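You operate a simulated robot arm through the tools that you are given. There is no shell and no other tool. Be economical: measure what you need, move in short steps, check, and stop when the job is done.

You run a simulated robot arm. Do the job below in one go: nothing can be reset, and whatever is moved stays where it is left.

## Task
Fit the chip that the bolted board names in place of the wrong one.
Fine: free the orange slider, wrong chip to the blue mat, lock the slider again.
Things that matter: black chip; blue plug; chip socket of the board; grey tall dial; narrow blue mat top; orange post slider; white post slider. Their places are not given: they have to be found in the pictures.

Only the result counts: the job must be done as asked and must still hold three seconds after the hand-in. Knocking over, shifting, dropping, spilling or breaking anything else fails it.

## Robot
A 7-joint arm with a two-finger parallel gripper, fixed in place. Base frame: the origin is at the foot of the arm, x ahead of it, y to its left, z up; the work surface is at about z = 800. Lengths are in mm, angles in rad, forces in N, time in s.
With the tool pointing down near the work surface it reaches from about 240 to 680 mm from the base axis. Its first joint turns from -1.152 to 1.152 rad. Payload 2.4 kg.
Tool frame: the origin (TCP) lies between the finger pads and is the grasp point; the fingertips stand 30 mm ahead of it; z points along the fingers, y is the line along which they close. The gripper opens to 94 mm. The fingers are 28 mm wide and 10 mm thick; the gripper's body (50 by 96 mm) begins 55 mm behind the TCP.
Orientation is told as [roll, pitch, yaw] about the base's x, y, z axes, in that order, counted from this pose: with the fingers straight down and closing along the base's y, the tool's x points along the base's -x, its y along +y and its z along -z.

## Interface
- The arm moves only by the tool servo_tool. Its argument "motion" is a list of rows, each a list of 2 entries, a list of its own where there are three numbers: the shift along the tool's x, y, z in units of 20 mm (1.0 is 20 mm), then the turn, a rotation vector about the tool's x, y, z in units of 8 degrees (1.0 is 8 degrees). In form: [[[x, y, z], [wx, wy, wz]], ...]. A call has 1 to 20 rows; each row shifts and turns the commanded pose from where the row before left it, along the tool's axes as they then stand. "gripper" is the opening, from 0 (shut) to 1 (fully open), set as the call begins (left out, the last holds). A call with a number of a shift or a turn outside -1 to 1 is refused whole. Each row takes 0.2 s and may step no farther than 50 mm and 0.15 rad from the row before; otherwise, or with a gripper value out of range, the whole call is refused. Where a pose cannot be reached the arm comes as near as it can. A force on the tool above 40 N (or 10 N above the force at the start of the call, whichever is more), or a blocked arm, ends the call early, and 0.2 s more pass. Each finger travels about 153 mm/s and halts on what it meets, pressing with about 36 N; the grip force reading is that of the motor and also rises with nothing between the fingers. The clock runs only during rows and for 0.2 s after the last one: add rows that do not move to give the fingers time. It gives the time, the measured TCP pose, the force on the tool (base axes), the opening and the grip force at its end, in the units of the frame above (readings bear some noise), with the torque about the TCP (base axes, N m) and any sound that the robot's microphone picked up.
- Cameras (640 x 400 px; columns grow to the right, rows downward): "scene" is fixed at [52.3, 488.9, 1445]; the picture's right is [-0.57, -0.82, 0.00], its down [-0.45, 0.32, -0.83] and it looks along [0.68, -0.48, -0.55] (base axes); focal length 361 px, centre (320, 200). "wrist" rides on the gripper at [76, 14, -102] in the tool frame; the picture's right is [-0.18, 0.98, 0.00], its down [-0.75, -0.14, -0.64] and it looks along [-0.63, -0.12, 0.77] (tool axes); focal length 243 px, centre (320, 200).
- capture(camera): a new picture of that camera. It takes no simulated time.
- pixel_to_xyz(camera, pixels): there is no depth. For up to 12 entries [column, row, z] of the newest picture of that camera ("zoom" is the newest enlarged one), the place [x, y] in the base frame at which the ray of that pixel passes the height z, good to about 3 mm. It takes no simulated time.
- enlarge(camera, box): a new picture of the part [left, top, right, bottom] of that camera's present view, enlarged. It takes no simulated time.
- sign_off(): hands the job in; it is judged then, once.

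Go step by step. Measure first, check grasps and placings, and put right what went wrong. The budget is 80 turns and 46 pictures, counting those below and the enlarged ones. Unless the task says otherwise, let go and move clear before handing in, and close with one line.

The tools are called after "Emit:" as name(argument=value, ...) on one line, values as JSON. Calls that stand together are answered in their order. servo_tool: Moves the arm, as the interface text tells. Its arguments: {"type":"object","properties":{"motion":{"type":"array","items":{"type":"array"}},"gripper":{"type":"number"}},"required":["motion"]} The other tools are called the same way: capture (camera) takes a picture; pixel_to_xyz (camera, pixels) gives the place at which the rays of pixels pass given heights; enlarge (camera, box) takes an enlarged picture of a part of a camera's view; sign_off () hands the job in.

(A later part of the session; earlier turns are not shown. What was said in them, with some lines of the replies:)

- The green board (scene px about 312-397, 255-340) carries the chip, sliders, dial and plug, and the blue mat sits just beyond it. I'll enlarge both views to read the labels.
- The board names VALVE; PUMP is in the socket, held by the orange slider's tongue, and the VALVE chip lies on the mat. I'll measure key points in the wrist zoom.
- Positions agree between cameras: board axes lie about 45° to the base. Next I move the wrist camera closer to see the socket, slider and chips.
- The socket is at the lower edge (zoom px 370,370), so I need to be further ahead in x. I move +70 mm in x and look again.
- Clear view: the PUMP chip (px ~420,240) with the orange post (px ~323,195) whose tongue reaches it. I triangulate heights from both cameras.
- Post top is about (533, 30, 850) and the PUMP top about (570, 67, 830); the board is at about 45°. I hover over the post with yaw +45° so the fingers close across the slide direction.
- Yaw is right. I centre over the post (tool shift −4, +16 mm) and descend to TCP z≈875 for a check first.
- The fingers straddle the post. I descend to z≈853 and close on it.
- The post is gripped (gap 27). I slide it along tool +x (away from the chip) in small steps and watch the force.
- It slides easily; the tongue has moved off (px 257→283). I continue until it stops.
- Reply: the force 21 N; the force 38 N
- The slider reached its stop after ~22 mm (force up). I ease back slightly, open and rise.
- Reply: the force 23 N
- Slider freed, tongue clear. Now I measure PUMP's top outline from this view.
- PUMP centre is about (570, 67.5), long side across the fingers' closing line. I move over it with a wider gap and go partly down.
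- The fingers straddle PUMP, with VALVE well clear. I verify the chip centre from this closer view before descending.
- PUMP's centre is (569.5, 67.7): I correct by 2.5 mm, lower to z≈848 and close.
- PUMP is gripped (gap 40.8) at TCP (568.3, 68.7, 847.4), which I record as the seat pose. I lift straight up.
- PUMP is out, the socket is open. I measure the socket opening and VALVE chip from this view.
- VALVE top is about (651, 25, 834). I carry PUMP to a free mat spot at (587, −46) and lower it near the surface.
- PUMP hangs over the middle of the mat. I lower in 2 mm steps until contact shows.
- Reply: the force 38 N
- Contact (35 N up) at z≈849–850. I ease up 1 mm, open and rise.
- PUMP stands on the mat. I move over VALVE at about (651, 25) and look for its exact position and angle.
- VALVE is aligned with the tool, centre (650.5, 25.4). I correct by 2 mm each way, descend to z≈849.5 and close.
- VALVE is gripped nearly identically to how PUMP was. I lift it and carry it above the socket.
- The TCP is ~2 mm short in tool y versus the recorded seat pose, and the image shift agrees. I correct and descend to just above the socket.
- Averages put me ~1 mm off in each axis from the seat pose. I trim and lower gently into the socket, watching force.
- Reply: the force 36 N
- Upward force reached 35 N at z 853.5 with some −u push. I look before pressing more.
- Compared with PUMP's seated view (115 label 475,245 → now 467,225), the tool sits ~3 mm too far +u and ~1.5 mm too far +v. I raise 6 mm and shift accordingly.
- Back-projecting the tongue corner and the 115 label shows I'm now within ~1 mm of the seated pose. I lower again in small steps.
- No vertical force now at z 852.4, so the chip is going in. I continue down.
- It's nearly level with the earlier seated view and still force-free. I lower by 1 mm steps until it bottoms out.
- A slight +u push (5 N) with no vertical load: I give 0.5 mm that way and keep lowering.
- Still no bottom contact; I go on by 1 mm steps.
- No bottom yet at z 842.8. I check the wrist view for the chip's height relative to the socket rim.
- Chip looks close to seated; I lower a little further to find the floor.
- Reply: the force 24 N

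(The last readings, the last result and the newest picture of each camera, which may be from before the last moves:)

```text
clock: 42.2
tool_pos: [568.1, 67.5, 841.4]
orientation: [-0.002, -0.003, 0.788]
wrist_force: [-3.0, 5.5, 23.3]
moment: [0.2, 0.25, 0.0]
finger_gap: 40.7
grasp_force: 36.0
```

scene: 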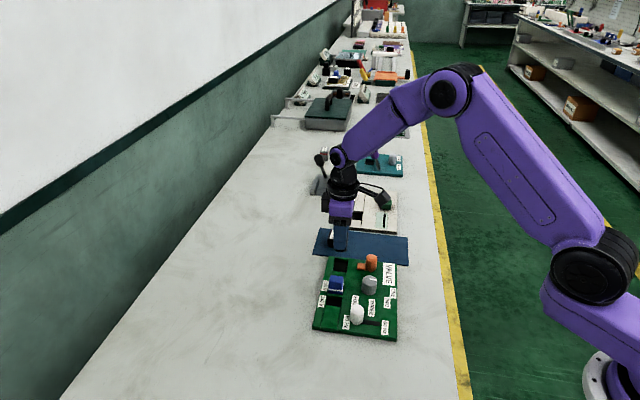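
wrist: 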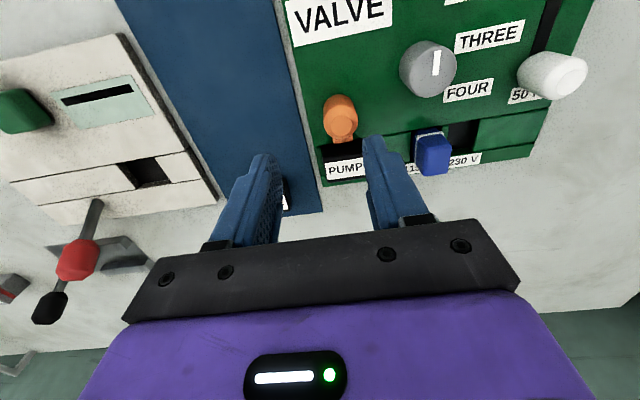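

Contact (~20 N) at z≈842. I ease off, release, rise and inspect.

Emit:
servo_tool(motion=[[[0, 0, -0.04], [0, 0, 0]], [[0, 0, 0], [0, 0, 0]]])

Emit:
servo_tool(motion=[[[0, 0, 0], [0, 0, 0]], [[0, 0, 0], [0, 0, 0]], [[0, 0, -0.5], [0, 0, 0]], [[0, 0, -0.9], [0, 0, 0]], [[0, 0, -0.9], [0, 0, 0]], [[0, 0, -0.9], [0, 0, 0]], [[1, 0, -0.4], [0, 0, 0]], [[1, 0, 0], [0, 0, 0]], [[1, 0, 0], [0, 0, 0]], [[0, 0, 0], [0, 0, 0]]], gripper=0.7)

Emit:
enlarge(camera="scene", box=[310, 220, 406, 280])

Emit:
enlarge(camera="wrist", box=[200, 60, 480, 235])

```text
clock: 42.8
tool_pos: [568.8, 68.0, 842.3]
orientation: [-0.003, -0.002, 0.785]
wrist_force: [1.2, 6.2, 20.5]
moment: [0.19, -0.02, -0.03]
finger_gap: 41.1
grasp_force: 36.3
```

```text
clock: 45.0
tool_pos: [525.3, 26.3, 914.6]
orientation: [0.0, 0.001, 0.785]
wrist_force: [1.2, 1.0, 0.0]
moment: [0.01, -0.02, -0.01]
finger_gap: 65.8
grasp_force: 0.0
```

```text
6.67 times, centred on (358, 250) of scene
```

zoom: 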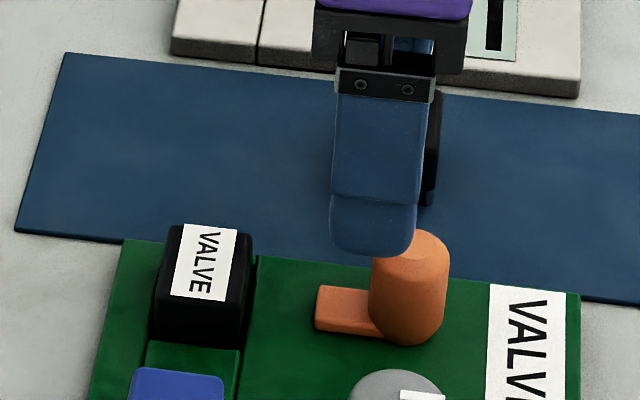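

```text
2.29 times, centred on (340, 148) of wrist
```

zoom: 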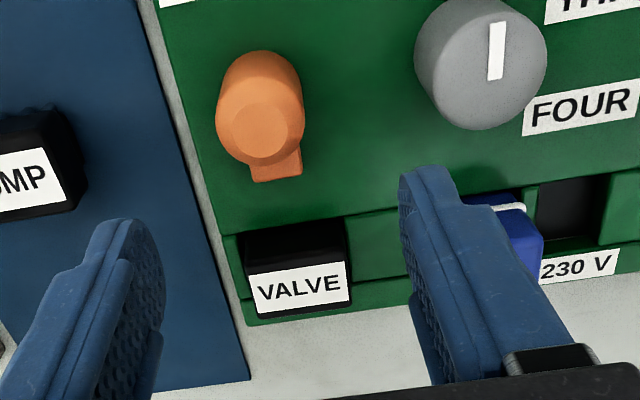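

VALVE sits seated at PUMP's former level (label within 4 zoom px), PUMP is on the mat. Now I go back to the orange post at (516, 14).

Emit:
servo_tool(motion=[[[0.77, -0.11, 0], [0, 0, 0]], [[0, 0, 0], [0, 0, 0]], [[0, 0, 0.8], [0, 0, 0]], [[0, 0, 0.8], [0, 0, 0]], [[0, 0, 0.8], [0, 0, 0]], [[0, 0, 0.7], [0, 0, 0]], [[0, 0, 0], [0, 0, 0]]], gripper=0.55)

Emit:
servo_tool(motion=[[[0, 0, 0], [0, 0, 0]], [[0, 0, 0], [0, 0, 0]]], gripper=0.15)

```text
clock: 46.6
tool_pos: [517.4, 12.8, 851.4]
orientation: [0.0, 0.0, 0.786]
wrist_force: [-1.2, 0.2, 0.3]
moment: [0.01, 0.0, -0.01]
finger_gap: 51.9
grasp_force: 0.1
```

```text
clock: 47.2
tool_pos: [515.6, 13.5, 851.1]
orientation: [0.001, 0.003, 0.789]
wrist_force: [-9.9, 11.3, 2.9]
moment: [-0.42, -0.34, 0.05]
finger_gap: 26.8
grasp_force: 44.7
```

The post is gripped (gap 26.8). I slide it back toward the chip by ~18 mm, then check.

Emit:
servo_tool(motion=[[[-0.25, 0.06, 0], [0, 0, 0]], [[-0.25, 0, 0], [0, 0, 0]], [[-0.25, 0, 0], [0, 0, 0]], [[-0.15, 0, 0], [0, 0, 0]], [[0, 0, 0], [0, 0, 0]]])

Emit:
servo_tool(motion=[[[-0.12, 0, 0], [0, 0, 0]], [[-0.08, 0, 0], [0, 0, 0]], [[0, 0, 0], [0, 0, 0]]])

Emit:
enlarge(camera="scene", box=[310, 220, 406, 280])

```text
clock: 48.4
tool_pos: [527.1, 25.5, 850.8]
orientation: [0.0, 0.0, 0.786]
wrist_force: [-12.4, 9.1, 20.5]
moment: [0.46, 0.75, -0.02]
finger_gap: 27.1
grasp_force: 45.1
```

```text
clock: 49.2
tool_pos: [528.9, 28.0, 850.7]
orientation: [0.0, 0.0, 0.785]
wrist_force: [-7.9, 5.8, 14.1]
moment: [0.36, 0.74, -0.01]
finger_gap: 26.8
grasp_force: 45.1
```

```text
6.67 times, centred on (358, 250) of scene
```

zoom: 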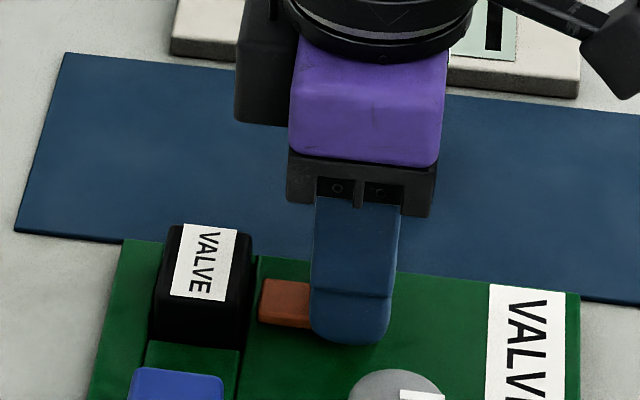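

The tongue is almost back (px 259 vs 257 originally). I push slightly further to the stop.

Emit:
servo_tool(motion=[[[-0.08, 0, 0], [0, 0, 0]], [[-0.07, 0, 0], [0, 0, 0]], [[0, 0, 0], [0, 0, 0]]])

Emit:
servo_tool(motion=[[[-0.08, 0, 0], [0, 0, 0]], [[0, 0, 0], [0, 0, 0]]])

Emit:
enlarge(camera="scene", box=[310, 220, 406, 280])

```text
clock: 50.0
tool_pos: [531.5, 28.8, 850.8]
orientation: [-0.002, 0.0, 0.781]
wrist_force: [-9.6, -6.2, 16.6]
moment: [0.36, 0.52, 0.03]
finger_gap: 26.8
grasp_force: 44.7
```

```text
clock: 50.6
tool_pos: [531.7, 30.3, 851.0]
orientation: [0.0, 0.006, 0.783]
wrist_force: [-22.1, -14.1, 26.3]
moment: [-0.54, -0.48, 0.08]
finger_gap: 27.0
grasp_force: 44.9
```

```text
6.67 times, centred on (358, 250) of scene
```

zoom: 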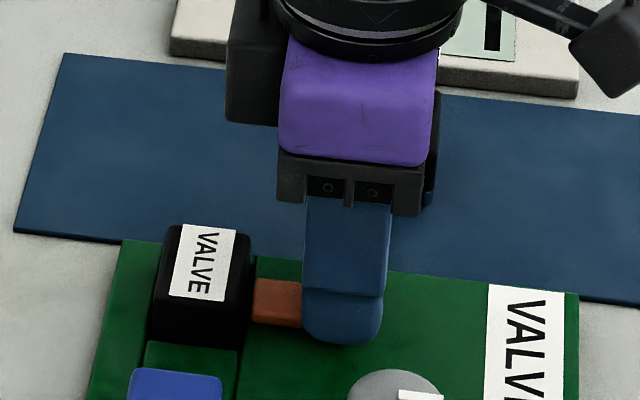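

The stop is reached (≈26 N lateral) with the tongue against the chip as at the start. I relax, release and rise clear.

Emit:
servo_tool(motion=[[[0.1, 0, 0], [0, 0, 0]], [[0, 0, 0], [0, 0, 0]]])

Emit:
servo_tool(motion=[[[0, 0, 0], [0, 0, 0]], [[0, 0, 0], [0, 0, 0]], [[0, 0, -0.5], [0, 0, 0]], [[0, 0, -0.9], [0, 0, 0]], [[0, 0, -0.9], [0, 0, 0]], [[0, 0, -0.9], [0, 0, 0]], [[0, 0, -0.9], [0, 0, 0]], [[1, -0.5, -0.9], [0, 0, 0]], [[1, -0.5, -0.9], [0, 0, 0]], [[1, -0.5, -0.9], [0, 0, 0]], [[0, 0, 0], [0, 0, 0]]], gripper=0.55)

Emit:
enlarge(camera="scene", box=[302, 215, 414, 285])

Emit:
capture(camera="wrist")

```text
clock: 51.2
tool_pos: [532.6, 28.6, 849.9]
orientation: [0.0, 0.001, 0.785]
wrist_force: [-13.2, -15.0, 14.0]
moment: [-0.94, 0.05, -0.12]
finger_gap: 26.8
grasp_force: 45.0
```

```text
clock: 53.6
tool_pos: [511.2, -34.5, 984.3]
orientation: [-0.002, 0.0, 0.786]
wrist_force: [1.0, 0.5, -0.2]
moment: [-0.01, 0.0, 0.05]
finger_gap: 51.5
grasp_force: 0.0
```

```text
5.71 times, centred on (358, 250) of scene
```

zoom: 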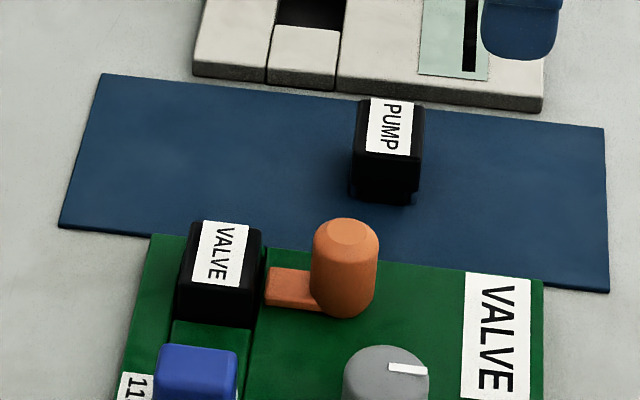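

```text
6 pictures are left
```

wrist: 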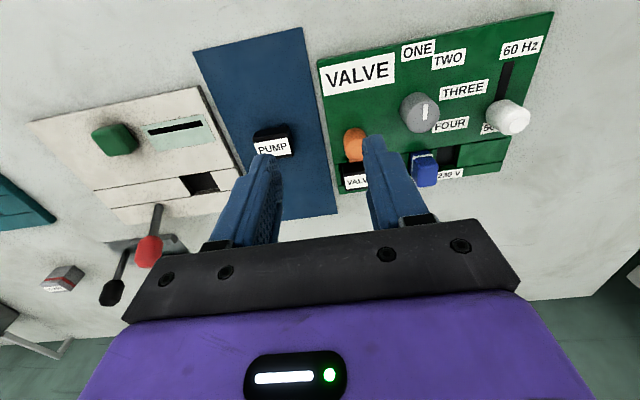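

The slider is back at its original locked position (tongue edge at full-frame column ≈348.4, as at the start). VALVE is seated, PUMP is on the mat, and the dial, plug and white slider are unchanged, so I hand in.

Emit:
sign_off()

```text
The job is handed in.
```

The VALVE chip is now in the board's socket, the PUMP chip is standing on the blue mat, and the orange slider is locked again; the job has been handed in.
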